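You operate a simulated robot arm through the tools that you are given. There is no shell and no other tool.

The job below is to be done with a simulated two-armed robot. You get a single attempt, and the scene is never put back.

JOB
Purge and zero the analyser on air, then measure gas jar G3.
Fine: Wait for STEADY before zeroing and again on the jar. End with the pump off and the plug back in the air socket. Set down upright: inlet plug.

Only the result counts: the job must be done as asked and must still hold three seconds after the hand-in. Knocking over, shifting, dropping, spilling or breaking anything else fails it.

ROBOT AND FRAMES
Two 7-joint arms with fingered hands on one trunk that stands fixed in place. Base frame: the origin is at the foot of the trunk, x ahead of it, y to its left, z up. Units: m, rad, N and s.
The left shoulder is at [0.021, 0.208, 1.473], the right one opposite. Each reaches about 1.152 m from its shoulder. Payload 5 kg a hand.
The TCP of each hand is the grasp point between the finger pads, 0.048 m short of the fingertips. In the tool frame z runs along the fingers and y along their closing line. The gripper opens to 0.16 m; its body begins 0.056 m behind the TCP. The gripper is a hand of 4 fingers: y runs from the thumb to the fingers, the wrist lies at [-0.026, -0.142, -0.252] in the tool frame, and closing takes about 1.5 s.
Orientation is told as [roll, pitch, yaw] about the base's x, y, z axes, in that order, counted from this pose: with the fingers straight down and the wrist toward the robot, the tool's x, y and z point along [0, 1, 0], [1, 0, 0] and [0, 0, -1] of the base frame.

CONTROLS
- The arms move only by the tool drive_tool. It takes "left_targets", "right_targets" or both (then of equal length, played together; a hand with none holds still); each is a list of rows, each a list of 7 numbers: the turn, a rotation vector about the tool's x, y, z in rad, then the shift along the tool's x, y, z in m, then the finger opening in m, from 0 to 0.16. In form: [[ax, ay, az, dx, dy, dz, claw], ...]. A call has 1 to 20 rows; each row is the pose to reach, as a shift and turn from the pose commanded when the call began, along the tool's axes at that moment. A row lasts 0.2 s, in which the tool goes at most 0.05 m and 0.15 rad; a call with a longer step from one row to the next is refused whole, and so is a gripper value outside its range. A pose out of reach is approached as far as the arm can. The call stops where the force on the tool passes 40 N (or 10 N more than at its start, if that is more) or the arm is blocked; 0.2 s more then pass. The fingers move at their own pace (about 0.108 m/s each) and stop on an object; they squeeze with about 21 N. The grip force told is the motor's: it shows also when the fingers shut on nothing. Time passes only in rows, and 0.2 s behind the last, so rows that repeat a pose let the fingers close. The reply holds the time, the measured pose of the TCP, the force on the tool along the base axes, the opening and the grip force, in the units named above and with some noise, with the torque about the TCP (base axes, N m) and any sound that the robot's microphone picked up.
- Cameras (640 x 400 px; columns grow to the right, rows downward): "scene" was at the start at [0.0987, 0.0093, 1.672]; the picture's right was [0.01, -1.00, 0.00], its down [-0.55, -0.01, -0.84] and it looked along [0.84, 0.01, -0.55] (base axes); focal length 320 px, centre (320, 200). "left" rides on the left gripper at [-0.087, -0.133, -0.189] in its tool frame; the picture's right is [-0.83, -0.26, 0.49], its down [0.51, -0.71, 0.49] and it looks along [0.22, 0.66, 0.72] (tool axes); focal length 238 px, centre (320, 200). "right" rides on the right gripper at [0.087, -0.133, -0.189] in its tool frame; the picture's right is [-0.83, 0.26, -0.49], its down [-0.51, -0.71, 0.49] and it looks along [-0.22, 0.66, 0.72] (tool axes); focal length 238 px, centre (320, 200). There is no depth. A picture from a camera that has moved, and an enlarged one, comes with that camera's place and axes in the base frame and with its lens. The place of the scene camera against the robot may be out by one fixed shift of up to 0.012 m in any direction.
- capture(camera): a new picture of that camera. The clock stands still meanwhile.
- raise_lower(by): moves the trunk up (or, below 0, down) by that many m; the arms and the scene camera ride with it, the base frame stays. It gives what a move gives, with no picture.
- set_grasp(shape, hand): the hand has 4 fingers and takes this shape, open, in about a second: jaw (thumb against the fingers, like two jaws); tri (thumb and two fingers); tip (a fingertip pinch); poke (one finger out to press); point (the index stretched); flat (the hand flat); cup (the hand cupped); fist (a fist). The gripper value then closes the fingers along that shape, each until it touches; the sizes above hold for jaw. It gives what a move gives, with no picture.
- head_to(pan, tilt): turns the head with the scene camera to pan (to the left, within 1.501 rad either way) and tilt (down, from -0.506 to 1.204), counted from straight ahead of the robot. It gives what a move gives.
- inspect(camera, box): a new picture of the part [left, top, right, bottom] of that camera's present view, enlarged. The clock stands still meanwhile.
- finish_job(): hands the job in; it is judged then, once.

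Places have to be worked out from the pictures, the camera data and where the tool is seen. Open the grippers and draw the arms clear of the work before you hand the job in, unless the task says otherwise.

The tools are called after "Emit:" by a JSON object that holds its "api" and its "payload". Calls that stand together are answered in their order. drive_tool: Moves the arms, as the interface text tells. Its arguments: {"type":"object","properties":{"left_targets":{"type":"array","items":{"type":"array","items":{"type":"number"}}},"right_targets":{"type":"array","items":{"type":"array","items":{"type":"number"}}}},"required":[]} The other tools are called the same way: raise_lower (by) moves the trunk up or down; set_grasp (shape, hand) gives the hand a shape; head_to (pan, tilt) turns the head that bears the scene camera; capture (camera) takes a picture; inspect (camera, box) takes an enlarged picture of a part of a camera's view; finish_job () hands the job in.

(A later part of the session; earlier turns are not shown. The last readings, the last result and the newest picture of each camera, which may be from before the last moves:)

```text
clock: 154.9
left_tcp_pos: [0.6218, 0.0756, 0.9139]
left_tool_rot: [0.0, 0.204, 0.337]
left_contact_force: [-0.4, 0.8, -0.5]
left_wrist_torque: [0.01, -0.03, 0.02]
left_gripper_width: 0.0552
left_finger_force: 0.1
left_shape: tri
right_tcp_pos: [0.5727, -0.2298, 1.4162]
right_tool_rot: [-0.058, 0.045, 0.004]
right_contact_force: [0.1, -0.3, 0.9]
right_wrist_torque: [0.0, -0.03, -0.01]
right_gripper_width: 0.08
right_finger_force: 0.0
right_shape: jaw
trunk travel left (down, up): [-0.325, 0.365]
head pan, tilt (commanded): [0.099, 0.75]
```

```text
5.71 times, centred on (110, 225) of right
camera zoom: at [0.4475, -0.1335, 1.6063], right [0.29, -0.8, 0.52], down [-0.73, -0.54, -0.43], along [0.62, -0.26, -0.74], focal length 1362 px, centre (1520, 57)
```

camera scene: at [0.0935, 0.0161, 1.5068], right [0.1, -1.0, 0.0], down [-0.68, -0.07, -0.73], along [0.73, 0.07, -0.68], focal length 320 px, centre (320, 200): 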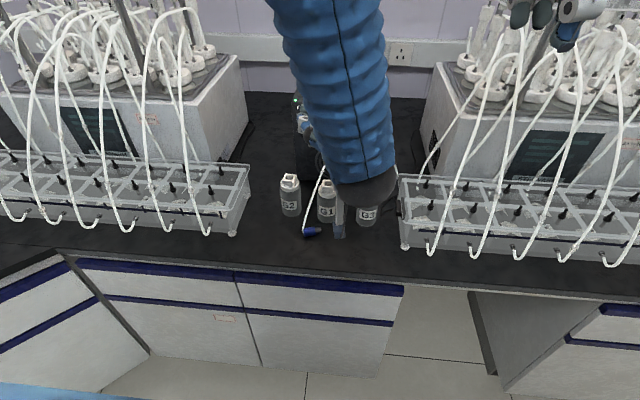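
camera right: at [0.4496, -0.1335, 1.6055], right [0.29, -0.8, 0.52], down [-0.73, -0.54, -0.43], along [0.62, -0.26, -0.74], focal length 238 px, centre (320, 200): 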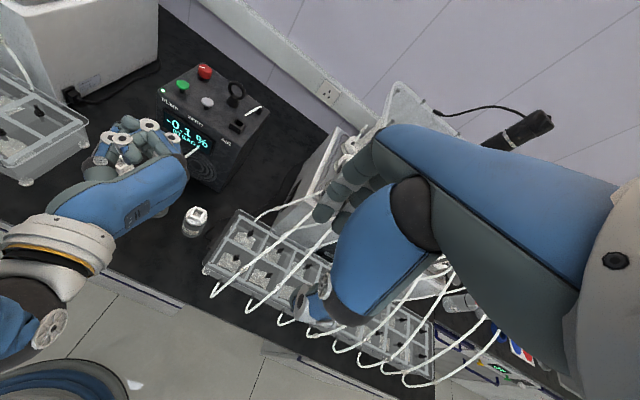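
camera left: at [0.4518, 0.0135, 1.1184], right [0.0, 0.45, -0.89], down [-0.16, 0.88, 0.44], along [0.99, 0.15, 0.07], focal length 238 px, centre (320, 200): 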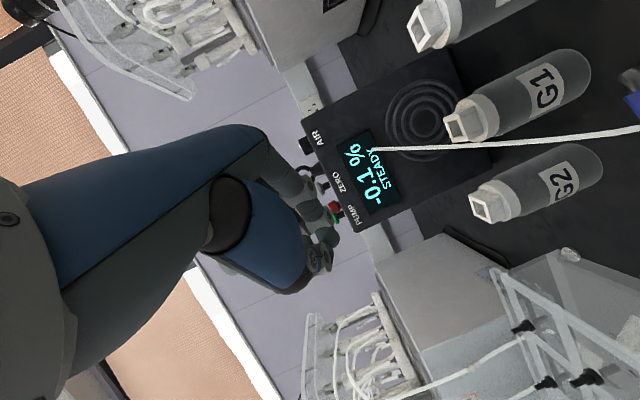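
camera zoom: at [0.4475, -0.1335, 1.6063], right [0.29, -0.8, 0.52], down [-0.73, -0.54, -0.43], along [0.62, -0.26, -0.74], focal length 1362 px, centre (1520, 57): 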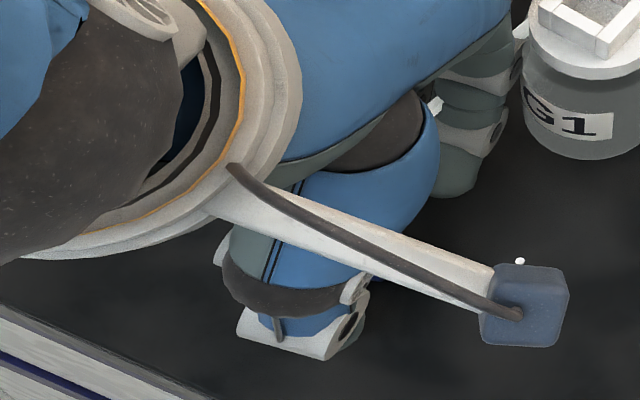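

Now the blue body is centred between both fingers and the thumb. I descend the last 9 mm and close.

Emit:
{"api": "drive_tool", "payload": {"left_targets": [[0, 0, 0, 0, 0.0009, 0.0044, 0.055], [0, 0, 0, 0, 0.0017, 0.0083, 0.05], [0, 0, 0, 0, 0.0017, 0.0083, 0.04], [0, 0, 0, 0, 0.0017, 0.0083, 0.03], [0, 0, 0, 0, 0.0017, 0.0083, 0.024], [0, 0, 0, 0, 0.0017, 0.0083, 0.02]]}}

Emit:
{"api": "inspect", "payload": {"camera": "left", "box": [260, 170, 400, 310]}}

```text
clock: 156.3
left_tcp_pos: [0.6214, 0.075, 0.9064]
left_tool_rot: [0.001, 0.203, 0.336]
left_contact_force: [0.6, 0.1, -0.5]
left_wrist_torque: [-0.01, -0.02, 0.0]
left_gripper_width: 0.0205
left_finger_force: 0.2
left_shape: tri
right_tcp_pos: [0.5725, -0.2304, 1.4177]
right_tool_rot: [-0.06, 0.046, 0.004]
right_contact_force: [0.0, 0.7, 0.3]
right_wrist_torque: [0.05, 0.0, -0.02]
right_gripper_width: 0.08
right_finger_force: 0.0
right_shape: jaw
trunk travel left (down, up): [-0.325, 0.365]
head pan, tilt (commanded): [0.099, 0.75]
```

```text
2.86 times, centred on (330, 240) of left
camera zoom: at [0.5643, -0.0372, 1.1172], right [-0.06, -0.9, -0.42], down [-0.92, 0.22, -0.34], along [0.4, 0.37, -0.84], focal length 681 px, centre (291, 86)
```

zoom: 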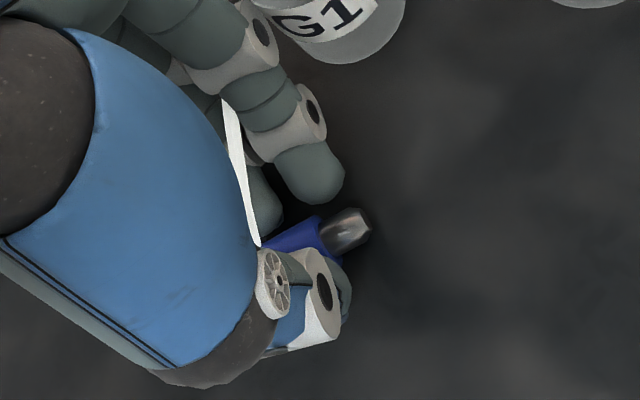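

Index is right at the nose-side edge and the middle ~5 mm inside the tube-side edge. I shift 2 mm toward the tube end and close fully.

Emit:
{"api": "drive_tool", "payload": {"left_targets": [[0, 0, 0, 0.0022, 0, 0, 0.02], [0, 0, 0, 0.0022, 0, 0, 0.015], [0, 0, 0, 0.0022, 0, 0, 0.01], [0, 0, 0, 0.0022, 0, 0, 0.005], [0, 0, 0, 0.0022, 0, 0, 0.0], [0, 0, 0, 0.0022, 0, 0, 0.0]]}}

Emit:
{"api": "inspect", "payload": {"camera": "left", "box": [280, 200, 360, 290]}}

Emit:
{"api": "inspect", "payload": {"camera": "scene", "box": [280, 200, 350, 270]}}

```text
clock: 157.8
left_tcp_pos: [0.62, 0.0771, 0.9051]
left_tool_rot: [0.0, 0.205, 0.335]
left_contact_force: [-0.7, -1.6, 2.1]
left_wrist_torque: [-0.03, 0.0, -0.01]
left_gripper_width: 0.0116
left_finger_force: 21.0
left_shape: tri
right_tcp_pos: [0.5724, -0.2297, 1.4174]
right_tool_rot: [-0.06, 0.045, 0.004]
right_contact_force: [0.2, 0.3, 0.2]
right_wrist_torque: [0.02, 0.0, 0.02]
right_gripper_width: 0.0796
right_finger_force: 0.1
right_shape: jaw
trunk travel left (down, up): [-0.325, 0.365]
head pan, tilt (commanded): [0.099, 0.75]
```

```text
4.44 times, centred on (320, 245) of left
camera zoom: at [0.5631, -0.0351, 1.1173], right [-0.06, -0.9, -0.42], down [-0.92, 0.21, -0.34], along [0.4, 0.37, -0.84], focal length 1059 px, centre (320, 0)
```

zoom: 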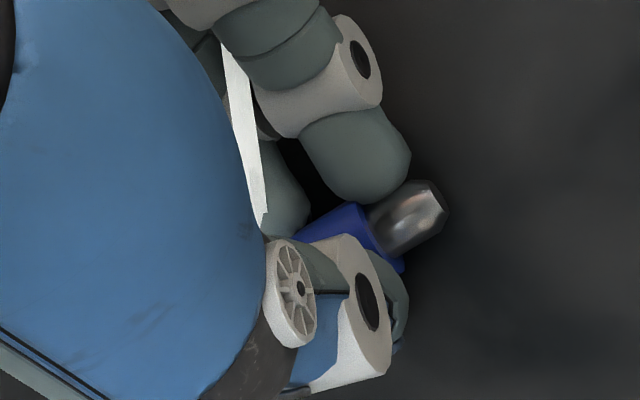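

```text
5.71 times, centred on (315, 235) of scene
camera zoom: at [0.0919, 0.0161, 1.507], right [0.1, -1.0, 0.0], down [-0.68, -0.07, -0.73], along [0.73, 0.07, -0.68], focal length 1830 px, centre (349, 0)
```

zoom: 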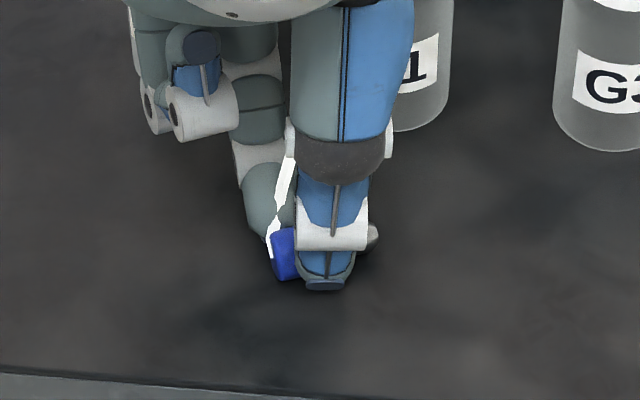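

In the scene view the thumb sits ~6–7 mm toward the nose from the body's middle, so the index is almost on the nose. I reopen slightly, shift 6.5 mm toward the tube end and close again.

Emit:
{"api": "drive_tool", "payload": {"left_targets": [[0, 0, 0, 0, 0, 0, 0.018], [0, 0, 0, 0, 0, 0, 0.026], [0, 0, 0, 0.0035, 0, 0, 0.028], [0, 0, 0, 0.0065, 0, 0, 0.028]]}}

Emit:
{"api": "inspect", "payload": {"camera": "left", "box": [280, 200, 360, 290]}}

Emit:
{"api": "inspect", "payload": {"camera": "scene", "box": [280, 200, 350, 270]}}

```text
clock: 158.8
left_tcp_pos: [0.6184, 0.0839, 0.9048]
left_tool_rot: [-0.001, 0.206, 0.338]
left_contact_force: [0.2, 0.0, -0.3]
left_wrist_torque: [0.0, 0.05, -0.02]
left_gripper_width: 0.0276
left_finger_force: 0.0
left_shape: tri
right_tcp_pos: [0.573, -0.2306, 1.4174]
right_tool_rot: [-0.058, 0.046, 0.003]
right_contact_force: [0.7, 0.0, 0.5]
right_wrist_torque: [0.03, 0.03, -0.01]
right_gripper_width: 0.08
right_finger_force: 0.0
right_shape: jaw
trunk travel left (down, up): [-0.325, 0.365]
head pan, tilt (commanded): [0.099, 0.75]
```

```text
4.44 times, centred on (320, 245) of left
camera zoom: at [0.5612, -0.0287, 1.1169], right [-0.06, -0.9, -0.42], down [-0.92, 0.21, -0.34], along [0.39, 0.37, -0.84], focal length 1059 px, centre (320, 0)
```

zoom: 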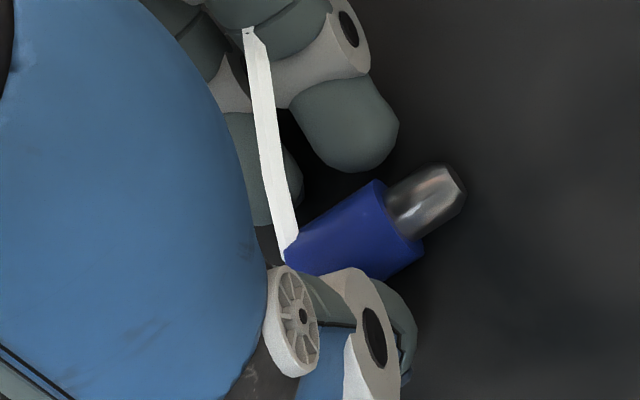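

```text
5.71 times, centred on (315, 235) of scene
camera zoom: at [0.0921, 0.0162, 1.507], right [0.1, -1.0, 0.0], down [-0.68, -0.07, -0.73], along [0.73, 0.07, -0.68], focal length 1830 px, centre (349, 0)
```

zoom: 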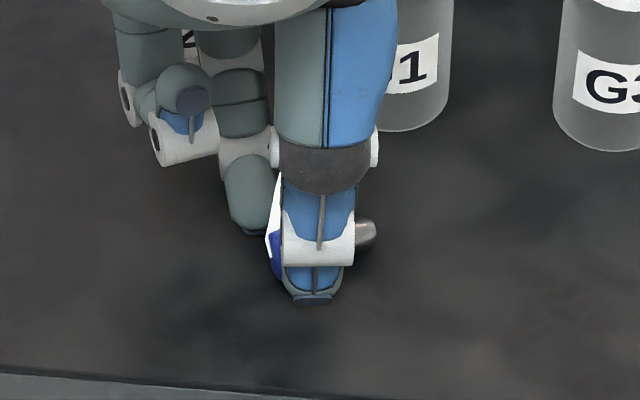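

Now thumb and fingers are centred on the blue body within about 2–3 mm. I close fully.

Emit:
{"api": "drive_tool", "payload": {"left_targets": [[0, 0, 0, 0, 0, 0, 0.022], [0, 0, 0, 0, 0, 0, 0.017], [0, 0, 0, 0, 0, 0, 0.012], [0, 0, 0, 0, 0, 0, 0.006], [0, 0, 0, 0, 0, 0, 0.0], [0, 0, 0, 0, 0, 0, 0.0]]}}

Emit:
{"api": "inspect", "payload": {"camera": "left", "box": [280, 200, 360, 290]}}

Emit:
{"api": "inspect", "payload": {"camera": "scene", "box": [280, 200, 350, 270]}}

```text
clock: 160.2
left_tcp_pos: [0.6186, 0.0839, 0.9057]
left_tool_rot: [0.0, 0.205, 0.335]
left_contact_force: [0.4, 0.2, 2.5]
left_wrist_torque: [-0.02, 0.02, 0.02]
left_gripper_width: 0.0127
left_finger_force: 20.6
left_shape: tri
right_tcp_pos: [0.5723, -0.2305, 1.4181]
right_tool_rot: [-0.058, 0.046, 0.005]
right_contact_force: [0.3, -0.8, -0.6]
right_wrist_torque: [0.0, 0.02, -0.01]
right_gripper_width: 0.0801
right_finger_force: 0.0
right_shape: jaw
trunk travel left (down, up): [-0.325, 0.365]
head pan, tilt (commanded): [0.099, 0.75]
```

```text
4.44 times, centred on (320, 245) of left
camera zoom: at [0.5611, -0.0288, 1.1171], right [-0.06, -0.9, -0.42], down [-0.92, 0.21, -0.34], along [0.4, 0.37, -0.84], focal length 1059 px, centre (320, 0)
```

zoom: 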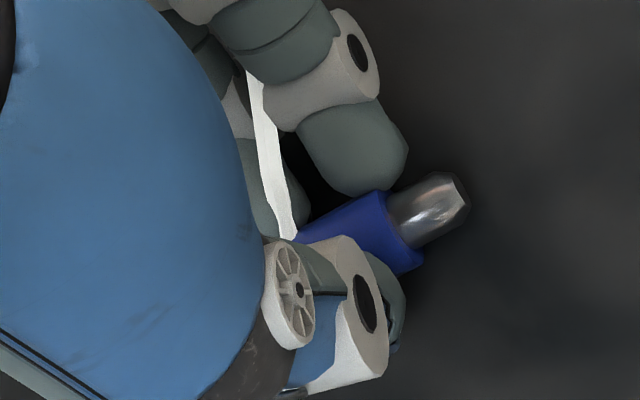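

```text
5.71 times, centred on (315, 235) of scene
camera zoom: at [0.0918, 0.0162, 1.507], right [0.1, -1.0, 0.0], down [-0.68, -0.07, -0.73], along [0.73, 0.07, -0.68], focal length 1830 px, centre (349, 0)
```

zoom: 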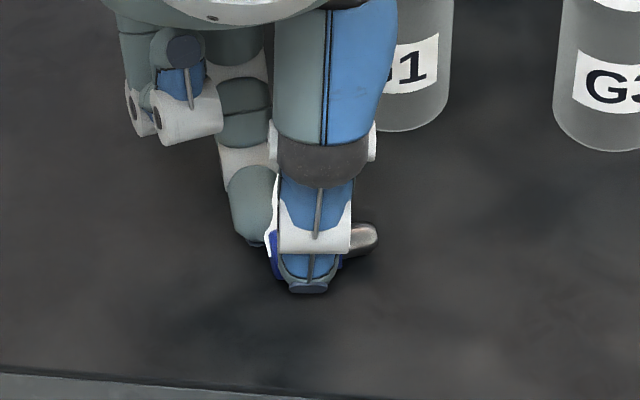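

Width 0.0127 now, a true three-point grip on the blue body. I lift slowly and check that it stays put.

Emit:
{"api": "drive_tool", "payload": {"left_targets": [[0, 0, 0, 0, -0.002, -0.0098, 0.0], [0, 0, 0, 0, -0.004, -0.0196, 0.0], [0, 0, 0, 0, -0.0081, -0.0392, 0.0], [0, 0, 0, 0, -0.0132, -0.0637, 0.0], [0, 0, 0, 0, -0.0193, -0.093, 0.0], [0, 0, 0, 0, -0.0253, -0.1224, 0.0]]}}

Emit:
{"api": "inspect", "payload": {"camera": "left", "box": [280, 200, 360, 290]}}

Emit:
{"api": "inspect", "payload": {"camera": "scene", "box": [260, 160, 350, 250]}}

```text
clock: 161.6
left_tcp_pos: [0.6168, 0.0826, 1.03]
left_tool_rot: [-0.001, 0.204, 0.336]
left_contact_force: [-0.9, -0.9, -0.5]
left_wrist_torque: [-0.02, -0.05, 0.01]
left_gripper_width: 0.0122
left_finger_force: 20.7
left_shape: tri
right_tcp_pos: [0.5715, -0.2301, 1.4176]
right_tool_rot: [-0.06, 0.046, 0.005]
right_contact_force: [-0.2, 0.4, 0.6]
right_wrist_torque: [-0.01, -0.1, -0.02]
right_gripper_width: 0.0798
right_finger_force: 0.1
right_shape: jaw
trunk travel left (down, up): [-0.325, 0.365]
head pan, tilt (commanded): [0.099, 0.75]
```

```text
4.44 times, centred on (320, 245) of left
camera zoom: at [0.5606, -0.0303, 1.2421], right [-0.06, -0.9, -0.42], down [-0.92, 0.22, -0.34], along [0.4, 0.37, -0.84], focal length 1059 px, centre (320, 0)
```

zoom: 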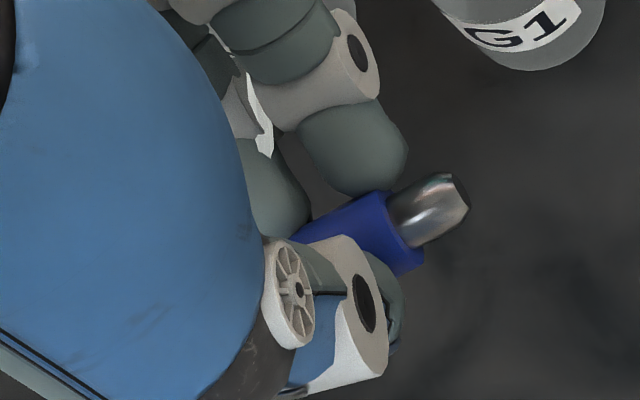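

```text
4.44 times, centred on (305, 205) of scene
camera zoom: at [0.091, 0.0162, 1.5071], right [0.1, -1.0, 0.0], down [-0.68, -0.07, -0.73], along [0.73, 0.07, -0.68], focal length 1423 px, centre (387, 178)
```

zoom: 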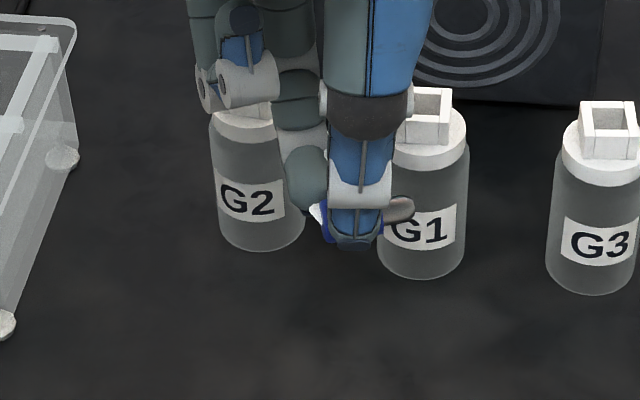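

The grip holds (width 0.0122). I raise, level the tilt and turn to yaw −0.9 at the tested spot.

Emit:
{"api": "drive_tool", "payload": {"left_targets": [[-0.0177, 0.0126, 0.1231, -0.0031, 0.0037, -0.0151, 0.0], [-0.0355, 0.0252, 0.2462, -0.0063, 0.0073, -0.0301, 0.0], [-0.0532, 0.0378, 0.3694, -0.0094, 0.011, -0.0452, 0.0], [-0.0709, 0.0504, 0.4925, -0.0125, 0.0146, -0.0602, 0.0], [-0.0887, 0.063, 0.6156, -0.0157, 0.0183, -0.0753, 0.0], [-0.1064, 0.0756, 0.7387, -0.0188, 0.022, -0.0904, 0.0], [-0.1241, 0.0882, 0.8618, -0.0219, 0.0256, -0.1054, 0.0], [-0.1418, 0.1008, 0.985, -0.025, 0.0293, -0.1205, 0.0], [-0.1596, 0.1134, 1.1081, -0.0282, 0.0329, -0.1355, 0.0], [-0.1773, 0.126, 1.2312, -0.0313, 0.0366, -0.1506, 0.0]]}}

Emit:
{"api": "inspect", "payload": {"camera": "left", "box": [280, 200, 360, 290]}}

Emit:
{"api": "inspect", "payload": {"camera": "right", "box": [80, 90, 220, 230]}}

```text
clock: 163.8
left_tcp_pos: [0.6927, 0.0764, 1.1715]
left_tool_rot: [0.0, 0.0, -0.901]
left_contact_force: [0.5, 0.5, 0.6]
left_wrist_torque: [-0.08, 0.03, -0.02]
left_gripper_width: 0.0124
left_finger_force: 20.9
left_shape: tri
right_tcp_pos: [0.5742, -0.2289, 1.4173]
right_tool_rot: [-0.063, 0.047, 0.005]
right_contact_force: [0.4, 0.5, -0.5]
right_wrist_torque: [-0.02, 0.02, 0.0]
right_gripper_width: 0.0803
right_finger_force: 0.0
right_shape: jaw
trunk travel left (down, up): [-0.325, 0.365]
head pan, tilt (commanded): [0.099, 0.75]
```

```text
4.44 times, centred on (320, 245) of left
camera zoom: at [0.5428, 0.1261, 1.3601], right [-0.81, -0.32, -0.49], down [-0.04, 0.87, -0.49], along [0.58, -0.38, -0.72], focal length 1059 px, centre (320, 0)
```

zoom: 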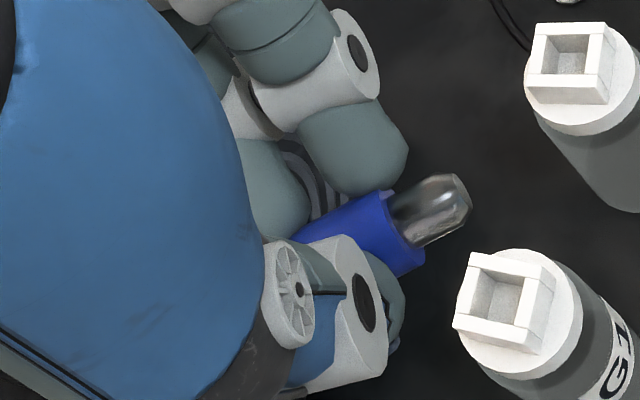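

```text
2.86 times, centred on (150, 160) of right
camera zoom: at [0.4486, -0.1324, 1.606], right [0.29, -0.8, 0.52], down [-0.73, -0.54, -0.43], along [0.62, -0.26, -0.74], focal length 681 px, centre (806, 314)
```

zoom: 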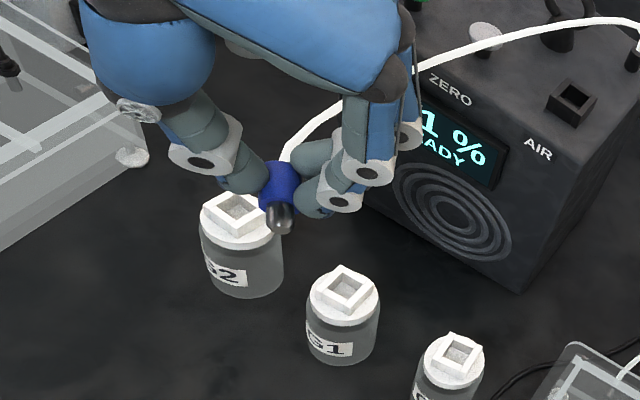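

The plug hasn't moved in the grip. I pitch slowly, 0.1 rad per step, and stop after 0.5 rad to check.

Emit:
{"api": "drive_tool", "payload": {"left_targets": [[0, 0.08, 0, 0, 0, 0, 0.0], [0, 0.16, 0, 0, 0, 0, 0.0], [0, 0.24, 0, 0, 0, 0, 0.0], [0, 0.32, 0, 0, 0, 0, 0.0], [0, 0.4, 0, 0, 0, 0, 0.0], [0, 0.5, 0, 0, 0, 0, 0.0]]}}

Emit:
{"api": "inspect", "payload": {"camera": "left", "box": [280, 200, 360, 290]}}

Emit:
{"api": "inspect", "payload": {"camera": "right", "box": [80, 90, 220, 230]}}

```text
clock: 165.2
left_tcp_pos: [0.69, 0.073, 1.1731]
left_tool_rot: [0.503, -0.001, -0.9]
left_contact_force: [0.5, -1.2, -0.1]
left_wrist_torque: [0.11, -0.04, 0.11]
left_gripper_width: 0.0124
left_finger_force: 21.1
left_shape: tri
right_tcp_pos: [0.5721, -0.233, 1.4168]
right_tool_rot: [-0.057, 0.047, 0.005]
right_contact_force: [0.0, -1.4, -0.7]
right_wrist_torque: [0.18, -0.07, 0.01]
right_gripper_width: 0.0798
right_finger_force: 0.0
right_shape: jaw
trunk travel left (down, up): [-0.325, 0.365]
head pan, tilt (commanded): [0.099, 0.75]
```

```text
4.44 times, centred on (320, 245) of left
camera zoom: at [0.4778, 0.0729, 1.2956], right [-0.55, -0.11, -0.83], down [0.09, 0.98, -0.19], along [0.83, -0.18, -0.53], focal length 1059 px, centre (320, 0)
```

zoom: 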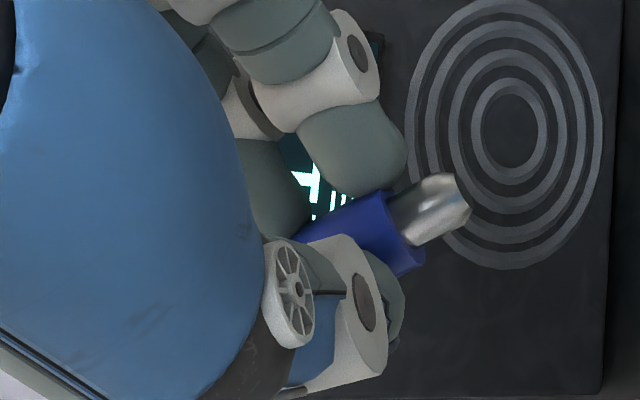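

```text
2.86 times, centred on (150, 160) of right
camera zoom: at [0.4467, -0.1367, 1.6064], right [0.29, -0.8, 0.52], down [-0.73, -0.54, -0.43], along [0.62, -0.26, -0.74], focal length 681 px, centre (806, 314)
```

zoom: 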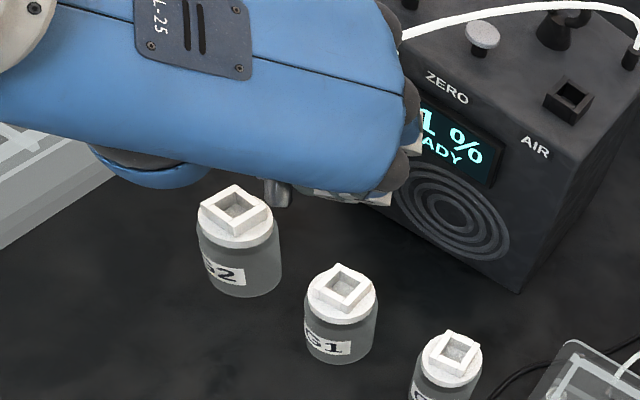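

Steady: same width and same pose in the hand. I continue the pitch another 0.55 rad.

Emit:
{"api": "drive_tool", "payload": {"left_targets": [[0, 0.08, 0, 0, 0, 0, 0.0], [0, 0.17, 0, 0, 0, 0, 0.0], [0, 0.26, 0, 0, 0, 0, 0.0], [0, 0.35, 0, 0, 0, 0, 0.0], [0, 0.45, 0, 0, 0, 0, 0.0], [0, 0.55, 0, 0, 0, 0, 0.0]]}}

Emit:
{"api": "inspect", "payload": {"camera": "left", "box": [280, 200, 360, 290]}}

```text
clock: 166.6
left_tcp_pos: [0.6925, 0.0758, 1.1725]
left_tool_rot: [1.052, 0.004, -0.899]
left_contact_force: [-0.6, -1.5, -0.3]
left_wrist_torque: [-0.02, 0.09, 0.01]
left_gripper_width: 0.0123
left_finger_force: 21.2
left_shape: tri
right_tcp_pos: [0.5729, -0.2307, 1.4163]
right_tool_rot: [-0.058, 0.045, 0.005]
right_contact_force: [-0.4, -0.5, 0.1]
right_wrist_torque: [0.0, 0.01, 0.03]
right_gripper_width: 0.0799
right_finger_force: 0.1
right_shape: jaw
trunk travel left (down, up): [-0.325, 0.365]
head pan, tilt (commanded): [0.099, 0.75]
```

```text
4.44 times, centred on (320, 245) of left
camera zoom: at [0.4473, 0.0505, 1.1896], right [-0.16, 0.21, -0.97], down [0.09, 0.98, 0.2], along [0.98, -0.05, -0.17], focal length 1059 px, centre (320, 0)
```

zoom: 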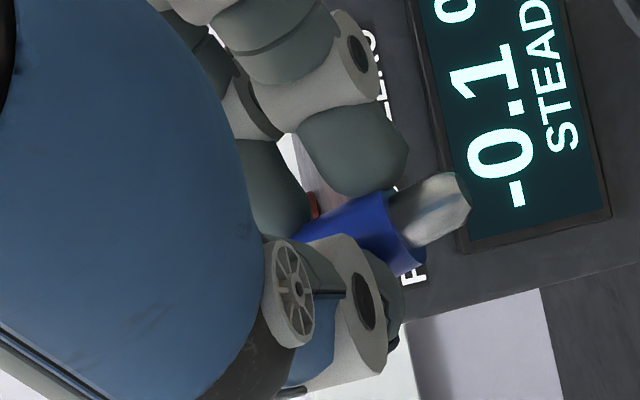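

Still unchanged. I add the last 0.43 rad so that the plug's axis comes vertical, and then turn to point straight ahead.

Emit:
{"api": "drive_tool", "payload": {"left_targets": [[0, 0.08, 0, 0, 0, 0, 0.0], [0, 0.17, 0, 0, 0, 0, 0.0], [0, 0.26, 0, 0, 0, 0, 0.0], [0, 0.35, 0, 0, 0, 0, 0.0], [0, 0.433, 0, 0, 0, 0, 0.0]]}}

Emit:
{"api": "inspect", "payload": {"camera": "left", "box": [280, 200, 360, 290]}}

Emit:
{"api": "inspect", "payload": {"camera": "right", "box": [60, 80, 220, 220]}}

```text
clock: 167.8
left_tcp_pos: [0.6915, 0.0758, 1.1712]
left_tool_rot: [1.484, 0.003, -0.899]
left_contact_force: [0.5, 0.5, -1.3]
left_wrist_torque: [-0.03, -0.01, 0.01]
left_gripper_width: 0.0123
left_finger_force: 20.9
left_shape: tri
right_tcp_pos: [0.5755, -0.2296, 1.4164]
right_tool_rot: [-0.059, 0.047, 0.005]
right_contact_force: [-0.1, -0.6, 0.1]
right_wrist_torque: [-0.01, 0.0, 0.01]
right_gripper_width: 0.08
right_finger_force: 0.1
right_shape: jaw
trunk travel left (down, up): [-0.325, 0.365]
head pan, tilt (commanded): [0.099, 0.75]
```

```text
4.44 times, centred on (320, 245) of left
camera zoom: at [0.456, 0.0571, 1.1001], right [0.16, 0.46, -0.87], down [-0.02, 0.89, 0.46], along [0.99, -0.05, 0.15], focal length 1059 px, centre (320, 0)
```

zoom: 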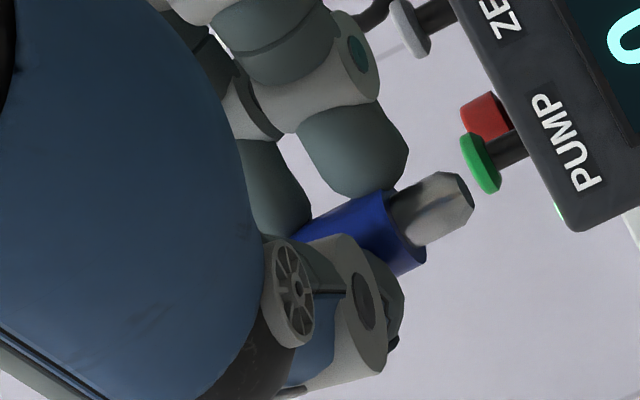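

```text
2.86 times, centred on (140, 150) of right
camera zoom: at [0.4485, -0.1334, 1.606], right [0.29, -0.8, 0.52], down [-0.73, -0.54, -0.43], along [0.62, -0.26, -0.74], focal length 681 px, centre (834, 343)
```

zoom: 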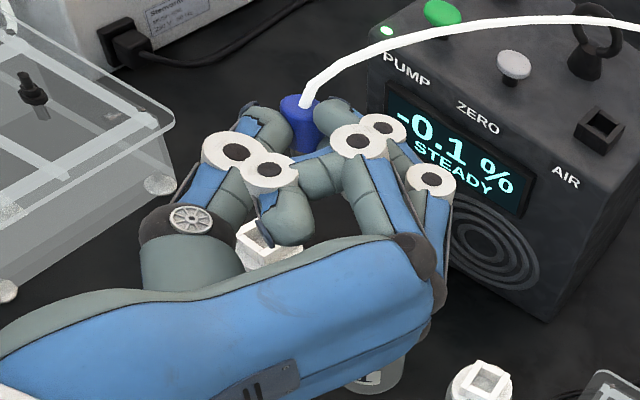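

The plug stands upright in the grip: blue top with the tube above, nose pointing down, vertical within about 2° in the view from behind. To approach G3 clear of the tray I turn clockwise so the hand comes from behind-left (yaw ≈ −1.9), in small steps.

Emit:
{"api": "drive_tool", "payload": {"left_targets": [[-0.1, 0, 0.0087, 0, 0, 0, 0.0], [-0.2, 0, 0.0174, 0, 0, 0, 0.0], [-0.3, 0, 0.0261, 0, 0, 0, 0.0], [-0.4, 0, 0.0348, 0, 0, 0, 0.0], [-0.5, 0, 0.0435, 0, 0, 0, 0.0], [-0.6, 0, 0.0522, 0, 0, 0, 0.0], [-0.7, 0, 0.0609, 0, 0, 0, 0.0], [-0.8, 0, 0.0696, 0, 0, 0, 0.0], [-0.9, 0, 0.0783, 0, 0, 0, 0.0], [-0.996, 0, 0.087, 0, 0, 0, 0.0]]}}

Emit:
{"api": "inspect", "payload": {"camera": "right", "box": [60, 80, 220, 220]}}

Emit:
{"api": "capture", "payload": {"camera": "left"}}

Emit:
{"api": "capture", "payload": {"camera": "scene"}}

```text
clock: 169.9
left_tcp_pos: [0.6924, 0.0767, 1.1702]
left_tool_rot: [1.483, -0.003, -1.899]
left_contact_force: [0.0, -0.8, -0.3]
left_wrist_torque: [-0.05, 0.0, -0.04]
left_gripper_width: 0.0122
left_finger_force: 20.6
left_shape: tri
right_tcp_pos: [0.5739, -0.2291, 1.4187]
right_tool_rot: [-0.062, 0.047, 0.006]
right_contact_force: [-0.2, 0.1, 0.0]
right_wrist_torque: [-0.07, 0.07, 0.0]
right_gripper_width: 0.0799
right_finger_force: 0.1
right_shape: jaw
trunk travel left (down, up): [-0.325, 0.365]
head pan, tilt (commanded): [0.099, 0.75]
```

```text
2.86 times, centred on (140, 150) of right
camera zoom: at [0.4485, -0.1326, 1.6061], right [0.29, -0.8, 0.52], down [-0.73, -0.54, -0.43], along [0.62, -0.26, -0.74], focal length 681 px, centre (834, 343)
```

zoom: 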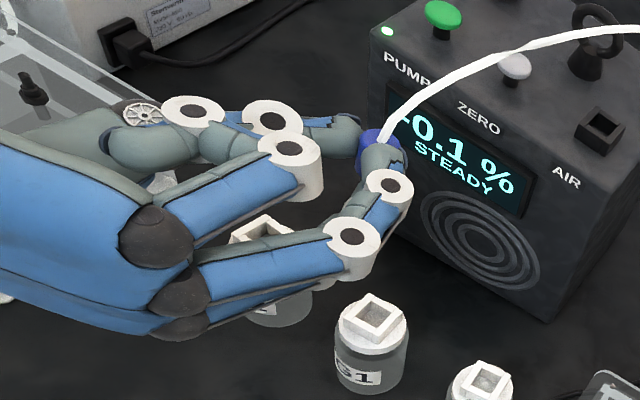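

```text
taken
camera left: at [0.5501, 0.2648, 1.1003], right [0.47, 0.11, -0.87], down [0.73, 0.5, 0.46], along [0.49, -0.86, 0.15], focal length 238 px, centre (320, 200)
```

left: 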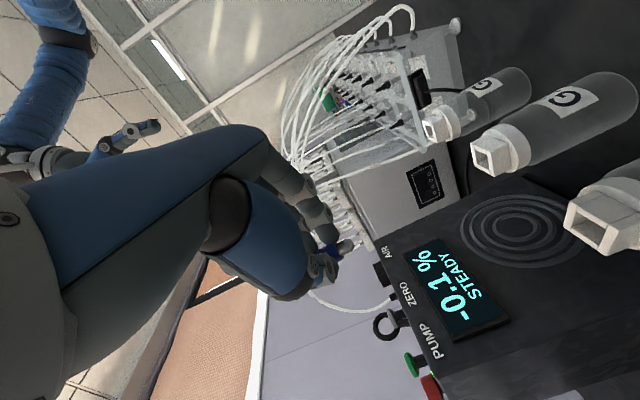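

```text
taken
camera scene: at [0.0926, 0.017, 1.5069], right [0.1, -1.0, 0.0], down [-0.68, -0.07, -0.73], along [0.73, 0.07, -0.68], focal length 320 px, centre (320, 200)
```

scene: 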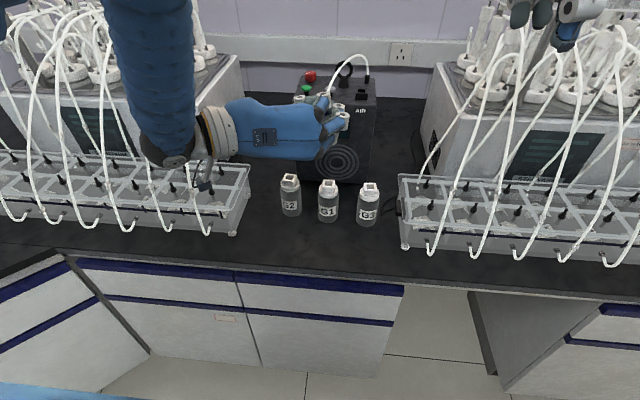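

Now both the plug and G3 are visible to the head camera. I zoom in to check the plug's verticality and position from the scene, and also through the left wrist view.

Emit:
{"api": "inspect", "payload": {"camera": "scene", "box": [300, 80, 400, 160]}}

Emit:
{"api": "inspect", "payload": {"camera": "left", "box": [290, 190, 370, 290]}}

Emit:
{"api": "inspect", "payload": {"camera": "scene", "box": [270, 160, 400, 240]}}

```text
5.00 times, centred on (350, 120) of scene
camera zoom: at [0.0926, 0.017, 1.5069], right [0.1, -1.0, 0.0], down [-0.68, -0.07, -0.73], along [0.73, 0.07, -0.68], focal length 1601 px, centre (170, 600)
```

zoom: 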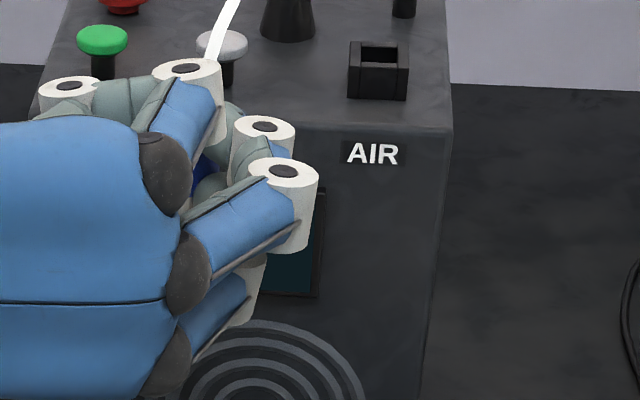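

```text
4.00 times, centred on (330, 240) of left
camera zoom: at [0.5501, 0.2648, 1.1003], right [0.47, 0.11, -0.87], down [0.73, 0.5, 0.46], along [0.49, -0.86, 0.15], focal length 953 px, centre (280, 40)
```

zoom: 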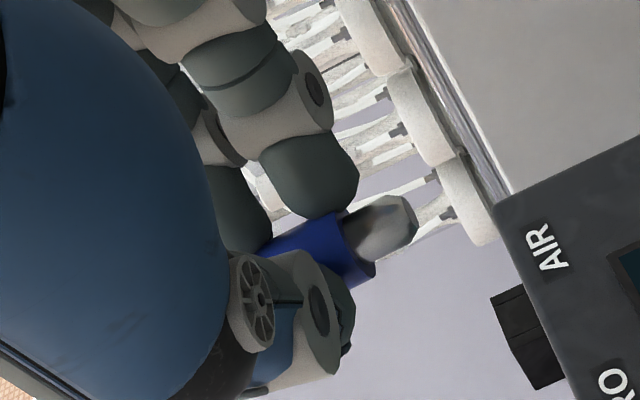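

```text
4.92 times, centred on (335, 200) of scene
camera zoom: at [0.0926, 0.017, 1.5069], right [0.1, -1.0, 0.0], down [-0.68, -0.07, -0.73], along [0.73, 0.07, -0.68], focal length 1577 px, centre (246, 200)
```

zoom: 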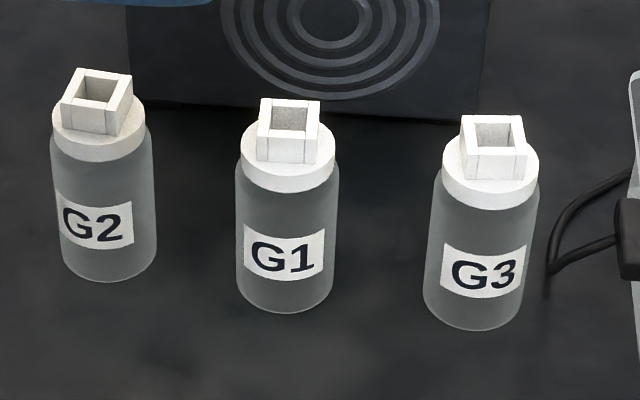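

The plug is upright within a couple of degrees. I carry it over G3 at this height and then lower to about 5 cm above the socket.

Emit:
{"api": "drive_tool", "payload": {"left_targets": [[0, 0, 0, 0.0004, 0.0232, 0.005, 0.0], [0, 0, 0, 0.0009, 0.0464, 0.0101, 0.0], [0, 0, 0, 0.0013, 0.0697, 0.0151, 0.0], [0, 0, 0, 0.0018, 0.0929, 0.0202, 0.0], [0, 0, 0, 0.0022, 0.1161, 0.0252, 0.0], [0, 0, 0, -0.0227, 0.1161, 0.0274, 0.0], [0, 0, 0, -0.0476, 0.1161, 0.0296, 0.0], [0, 0, 0, -0.0725, 0.1161, 0.0318, 0.0], [0, 0, 0, -0.0974, 0.1161, 0.034, 0.0]]}}

Emit:
{"api": "inspect", "payload": {"camera": "scene", "box": [310, 120, 420, 230]}}

Emit:
{"api": "inspect", "payload": {"camera": "left", "box": [290, 170, 470, 330]}}

Emit:
{"api": "inspect", "payload": {"camera": "right", "box": [120, 130, 260, 260]}}

```text
clock: 171.9
left_tcp_pos: [0.6795, -0.0423, 1.0719]
left_tool_rot: [1.483, 0.002, -1.898]
left_contact_force: [1.2, 0.4, -0.7]
left_wrist_torque: [0.04, 0.02, -0.04]
left_gripper_width: 0.0119
left_finger_force: 20.6
left_shape: tri
right_tcp_pos: [0.574, -0.23, 1.4164]
right_tool_rot: [-0.058, 0.048, 0.005]
right_contact_force: [0.5, -0.5, -1.0]
right_wrist_torque: [0.0, 0.04, -0.01]
right_gripper_width: 0.08
right_finger_force: 0.1
right_shape: jaw
trunk travel left (down, up): [-0.325, 0.365]
head pan, tilt (commanded): [0.099, 0.75]
```

```text
3.64 times, centred on (365, 175) of scene
camera zoom: at [0.0928, 0.0162, 1.5069], right [0.1, -1.0, 0.0], down [-0.68, -0.07, -0.73], along [0.73, 0.07, -0.68], focal length 1164 px, centre (156, 291)
```

zoom: 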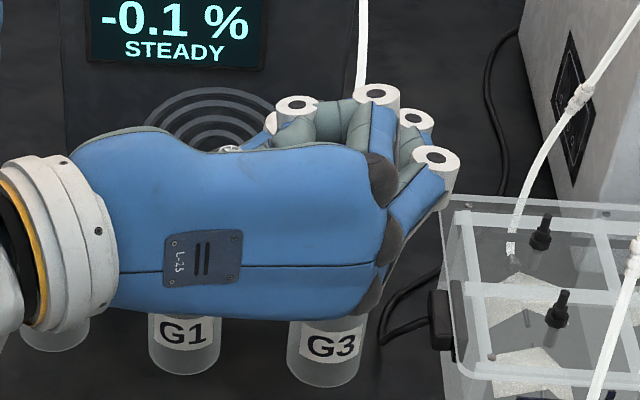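

```text
2.50 times, centred on (380, 250) of left
camera zoom: at [0.5369, 0.1461, 1.0018], right [0.47, 0.11, -0.87], down [0.73, 0.5, 0.46], along [0.49, -0.86, 0.15], focal length 596 px, centre (170, 75)
```

zoom: 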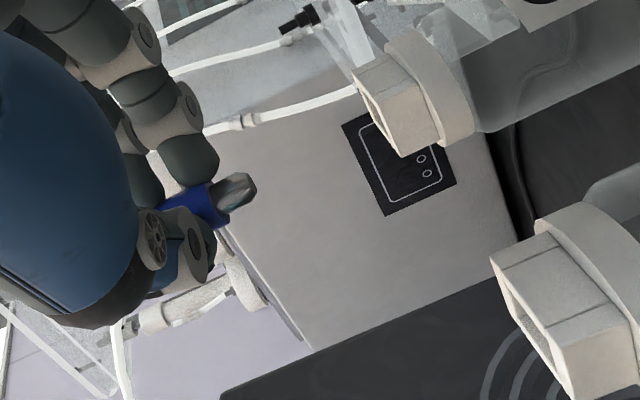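

```text
3.08 times, centred on (190, 195) of right
camera zoom: at [0.4488, -0.1334, 1.6058], right [0.29, -0.8, 0.52], down [-0.73, -0.54, -0.43], along [0.62, -0.26, -0.74], focal length 733 px, centre (720, 215)
```

zoom: 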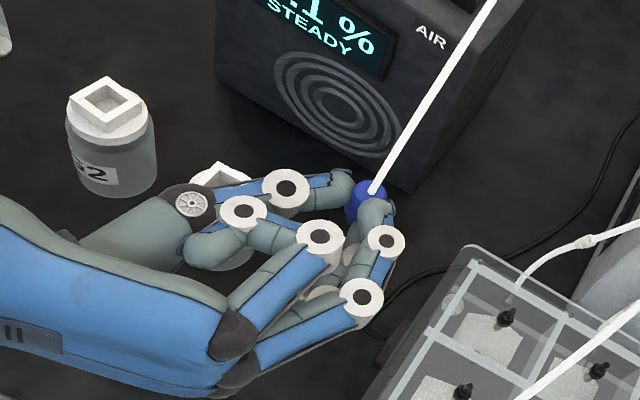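

Working it through, both wrist cameras agree: G3's socket rim is at z ≈ 0.970 and the nose is straight above it, about 6 cm up, within 2 mm. I descend 5 cm and re-check.

Emit:
{"api": "drive_tool", "payload": {"left_targets": [[0, 0, 0, -0.0149, 0, 0.0013, 0.0], [0, 0, 0, -0.0299, 0, 0.0026, 0.0], [0, 0, 0, -0.0448, 0, 0.0039, 0.0], [0, 0, 0, -0.0498, 0, 0.0044, 0.0]]}}

Emit:
{"api": "inspect", "payload": {"camera": "left", "box": [300, 180, 440, 310]}}

Emit:
{"api": "inspect", "payload": {"camera": "right", "box": [140, 150, 260, 260]}}

Emit:
{"api": "inspect", "payload": {"camera": "scene", "box": [310, 130, 420, 240]}}

```text
clock: 172.9
left_tcp_pos: [0.68, -0.0423, 1.0212]
left_tool_rot: [1.483, 0.0, -1.897]
left_contact_force: [0.4, 0.2, 0.0]
left_wrist_torque: [0.0, 0.05, -0.01]
left_gripper_width: 0.0122
left_finger_force: 21.1
left_shape: tri
right_tcp_pos: [0.5738, -0.2308, 1.4173]
right_tool_rot: [-0.06, 0.048, 0.006]
right_contact_force: [0.3, 0.2, -0.4]
right_wrist_torque: [0.0, -0.04, 0.0]
right_gripper_width: 0.0799
right_finger_force: 0.0
right_shape: jaw
trunk travel left (down, up): [-0.325, 0.365]
head pan, tilt (commanded): [0.099, 0.75]
```

```text
3.08 times, centred on (370, 245) of left
camera zoom: at [0.5367, 0.1457, 0.9511], right [0.47, 0.11, -0.87], down [0.73, 0.5, 0.46], along [0.49, -0.86, 0.15], focal length 733 px, centre (166, 62)
```

zoom: 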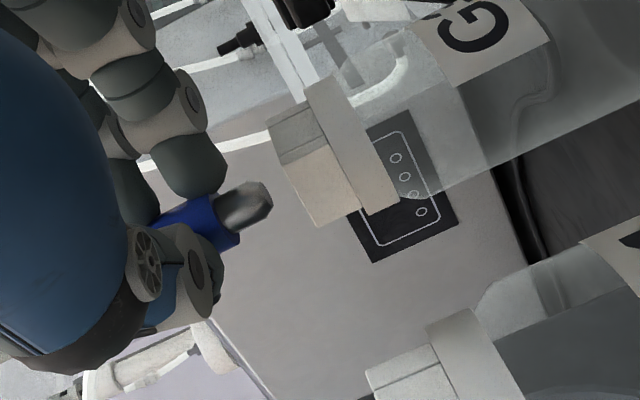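

```text
3.64 times, centred on (200, 205) of right
camera zoom: at [0.4479, -0.1335, 1.6062], right [0.29, -0.8, 0.52], down [-0.73, -0.54, -0.43], along [0.62, -0.26, -0.74], focal length 867 px, centre (756, 182)
```

zoom: 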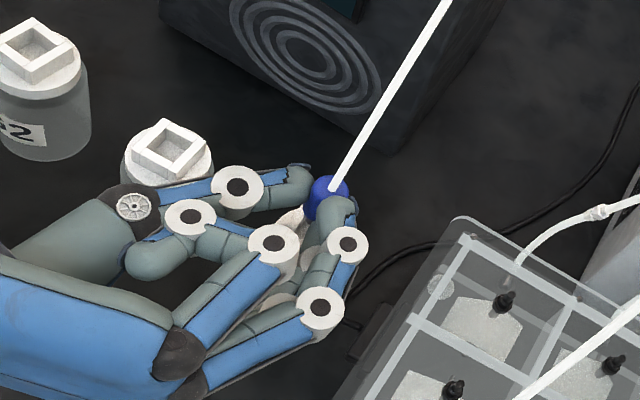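

```text
3.64 times, centred on (365, 185) of scene
camera zoom: at [0.0919, 0.0162, 1.507], right [0.1, -1.0, 0.0], down [-0.68, -0.07, -0.73], along [0.73, 0.07, -0.68], focal length 1164 px, centre (156, 254)
```

zoom: 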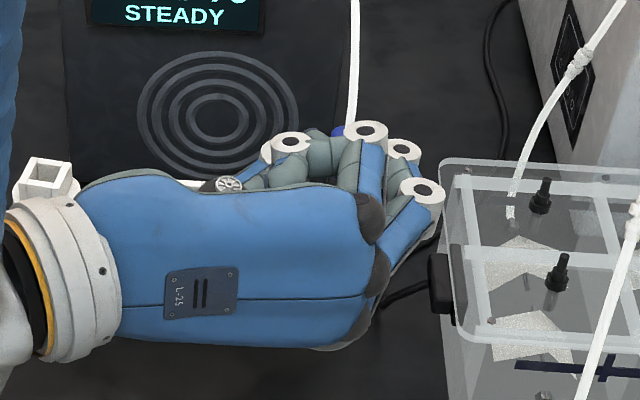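

The nose is about 1.3 cm above the rim and within ~2 mm of centre in both views. I shift 1 mm and descend 12 mm in small steps, watching force.

Emit:
{"api": "drive_tool", "payload": {"left_targets": [[0, 0, 0, -0.003, 0.0013, -0.0003, 0.0], [0, 0, 0, -0.006, 0.0013, 0.0, 0.0], [0, 0, 0, -0.009, 0.0013, 0.0003, 0.0], [0, 0, 0, -0.012, 0.0013, 0.0005, 0.0]]}}

Emit:
{"api": "inspect", "payload": {"camera": "left", "box": [300, 190, 400, 290]}}

Emit:
{"api": "inspect", "payload": {"camera": "right", "box": [160, 170, 240, 250]}}

```text
clock: 173.9
left_tcp_pos: [0.6776, -0.0425, 1.0087]
left_tool_rot: [1.483, -0.001, -1.898]
left_contact_force: [-0.8, -0.1, 0.1]
left_wrist_torque: [0.0, -0.02, 0.0]
left_gripper_width: 0.0121
left_finger_force: 20.9
left_shape: tri
right_tcp_pos: [0.573, -0.2288, 1.4159]
right_tool_rot: [-0.062, 0.043, 0.005]
right_contact_force: [-0.5, 0.1, 0.0]
right_wrist_torque: [0.0, 0.01, -0.02]
right_gripper_width: 0.0801
right_finger_force: 0.0
right_shape: jaw
trunk travel left (down, up): [-0.325, 0.365]
head pan, tilt (commanded): [0.099, 0.75]
```

```text
4.00 times, centred on (350, 240) of left
camera zoom: at [0.535, 0.1451, 0.9385], right [0.47, 0.11, -0.87], down [0.73, 0.5, 0.46], along [0.49, -0.86, 0.15], focal length 953 px, centre (200, 40)
```

zoom: 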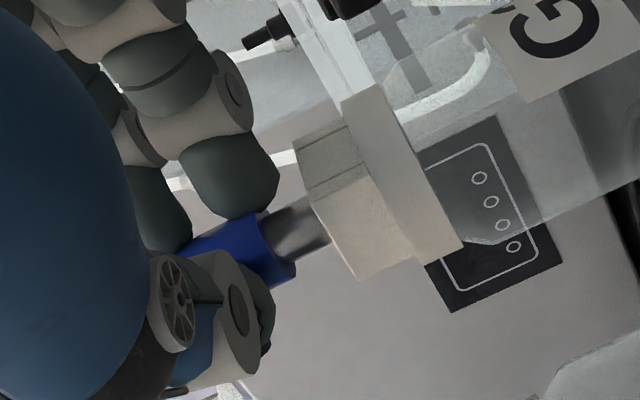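

```text
5.00 times, centred on (200, 210) of right
camera zoom: at [0.4479, -0.1335, 1.6062], right [0.29, -0.8, 0.52], down [-0.73, -0.54, -0.43], along [0.62, -0.26, -0.74], focal length 1192 px, centre (920, 150)
```

zoom: 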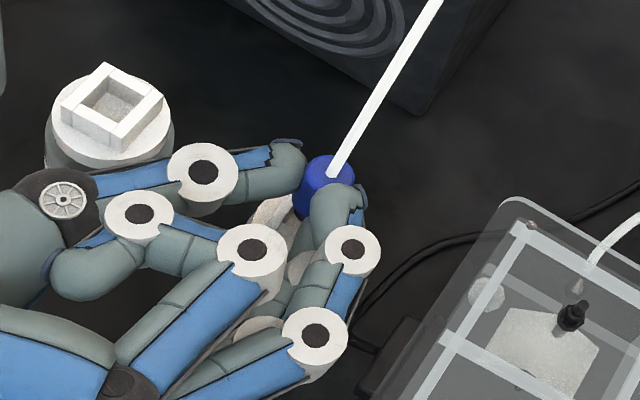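

The nose tip has reached the socket mouth, centred, with no contact force. I lower another 8 mm in 2 mm steps.

Emit:
{"api": "drive_tool", "payload": {"left_targets": [[0, 0, 0, -0.002, 0, 0.0002, 0.0], [0, 0, 0, -0.004, 0, 0.0004, 0.0], [0, 0, 0, -0.006, 0, 0.0005, 0.0], [0, 0, 0, -0.008, 0, 0.0007, 0.0]]}}

Emit:
{"api": "inspect", "payload": {"camera": "left", "box": [300, 190, 400, 290]}}

Emit:
{"api": "inspect", "payload": {"camera": "scene", "box": [250, 80, 420, 240]}}

```text
clock: 174.9
left_tcp_pos: [0.6768, -0.0441, 1.0001]
left_tool_rot: [1.484, -0.001, -1.899]
left_contact_force: [-0.3, 0.8, 0.4]
left_wrist_torque: [-0.05, 0.0, -0.01]
left_gripper_width: 0.012
left_finger_force: 20.8
left_shape: tri
right_tcp_pos: [0.5732, -0.2302, 1.4171]
right_tool_rot: [-0.06, 0.045, 0.007]
right_contact_force: [0.1, 0.2, -0.6]
right_wrist_torque: [-0.01, 0.0, 0.01]
right_gripper_width: 0.0796
right_finger_force: 0.0
right_shape: jaw
trunk travel left (down, up): [-0.325, 0.365]
head pan, tilt (commanded): [0.099, 0.75]
```

```text
4.00 times, centred on (350, 240) of left
camera zoom: at [0.5345, 0.1445, 0.9309], right [0.47, 0.11, -0.87], down [0.73, 0.5, 0.46], along [0.49, -0.86, 0.15], focal length 953 px, centre (200, 40)
```

zoom: 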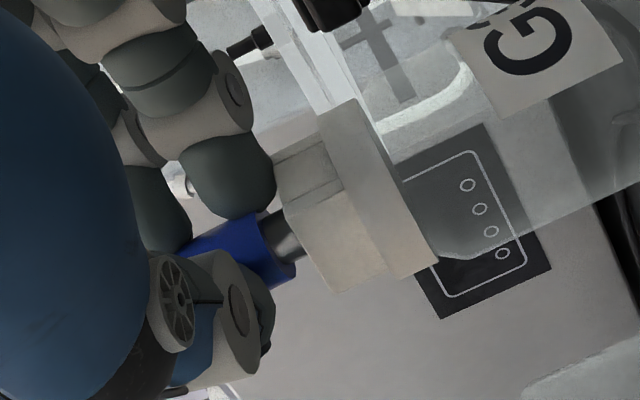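

```text
2.50 times, centred on (335, 160) of scene
camera zoom: at [0.0919, 0.0162, 1.507], right [0.1, -1.0, 0.0], down [-0.68, -0.07, -0.73], along [0.73, 0.07, -0.68], focal length 801 px, centre (282, 300)
```

zoom: 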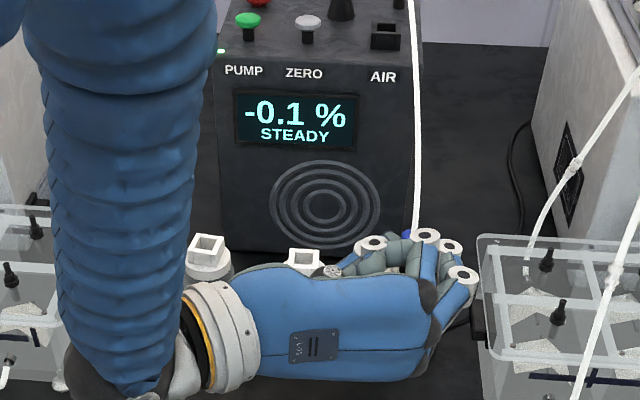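

The nose is ~8 mm into G3's socket without contact; the index is about to touch the rim. Display still −0.1 % STEADY. I lower a little further, gently.

Emit:
{"api": "drive_tool", "payload": {"left_targets": [[0, 0, 0, -0.0015, 0, 0.0001, 0.0], [0, 0, 0, -0.003, 0, 0.0003, 0.0]]}}

Emit:
{"api": "inspect", "payload": {"camera": "left", "box": [300, 190, 400, 290]}}

Emit:
{"api": "inspect", "payload": {"camera": "scene", "box": [300, 100, 400, 150]}}

```text
clock: 175.6
left_tcp_pos: [0.6774, -0.0431, 0.9987]
left_tool_rot: [1.483, 0.0, -1.898]
left_contact_force: [-1.4, -0.2, 8.6]
left_wrist_torque: [-0.21, -0.12, -0.03]
left_gripper_width: 0.012
left_finger_force: 21.6
left_shape: tri
right_tcp_pos: [0.573, -0.2305, 1.4176]
right_tool_rot: [-0.059, 0.045, 0.005]
right_contact_force: [-0.2, -0.1, 0.3]
right_wrist_torque: [0.02, 0.01, 0.0]
right_gripper_width: 0.0801
right_finger_force: 0.1
right_shape: jaw
trunk travel left (down, up): [-0.325, 0.365]
head pan, tilt (commanded): [0.099, 0.75]
```

```text
4.00 times, centred on (350, 240) of left
camera zoom: at [0.535, 0.1445, 0.9289], right [0.47, 0.11, -0.87], down [0.73, 0.5, 0.46], along [0.49, -0.86, 0.16], focal length 953 px, centre (200, 40)
```

zoom: 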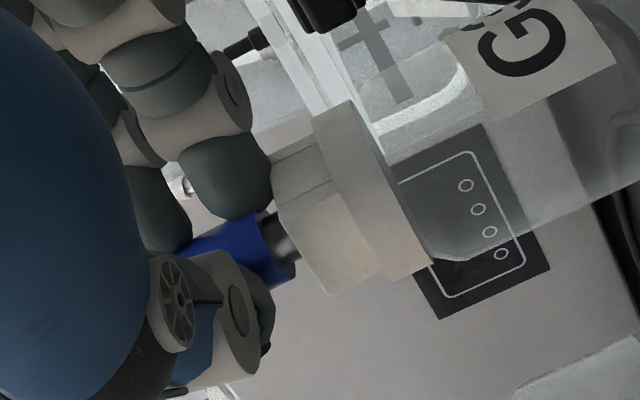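

```text
6.40 times, centred on (350, 125) of scene
camera zoom: at [0.0913, 0.0162, 1.5071], right [0.1, -1.0, 0.0], down [-0.68, -0.07, -0.73], along [0.73, 0.07, -0.68], focal length 2050 px, centre (128, 680)
```

zoom: 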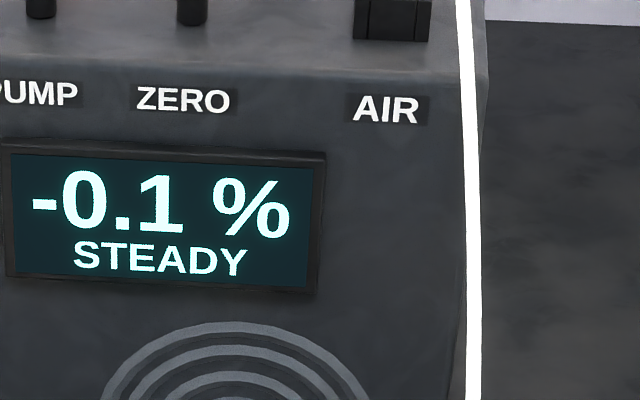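

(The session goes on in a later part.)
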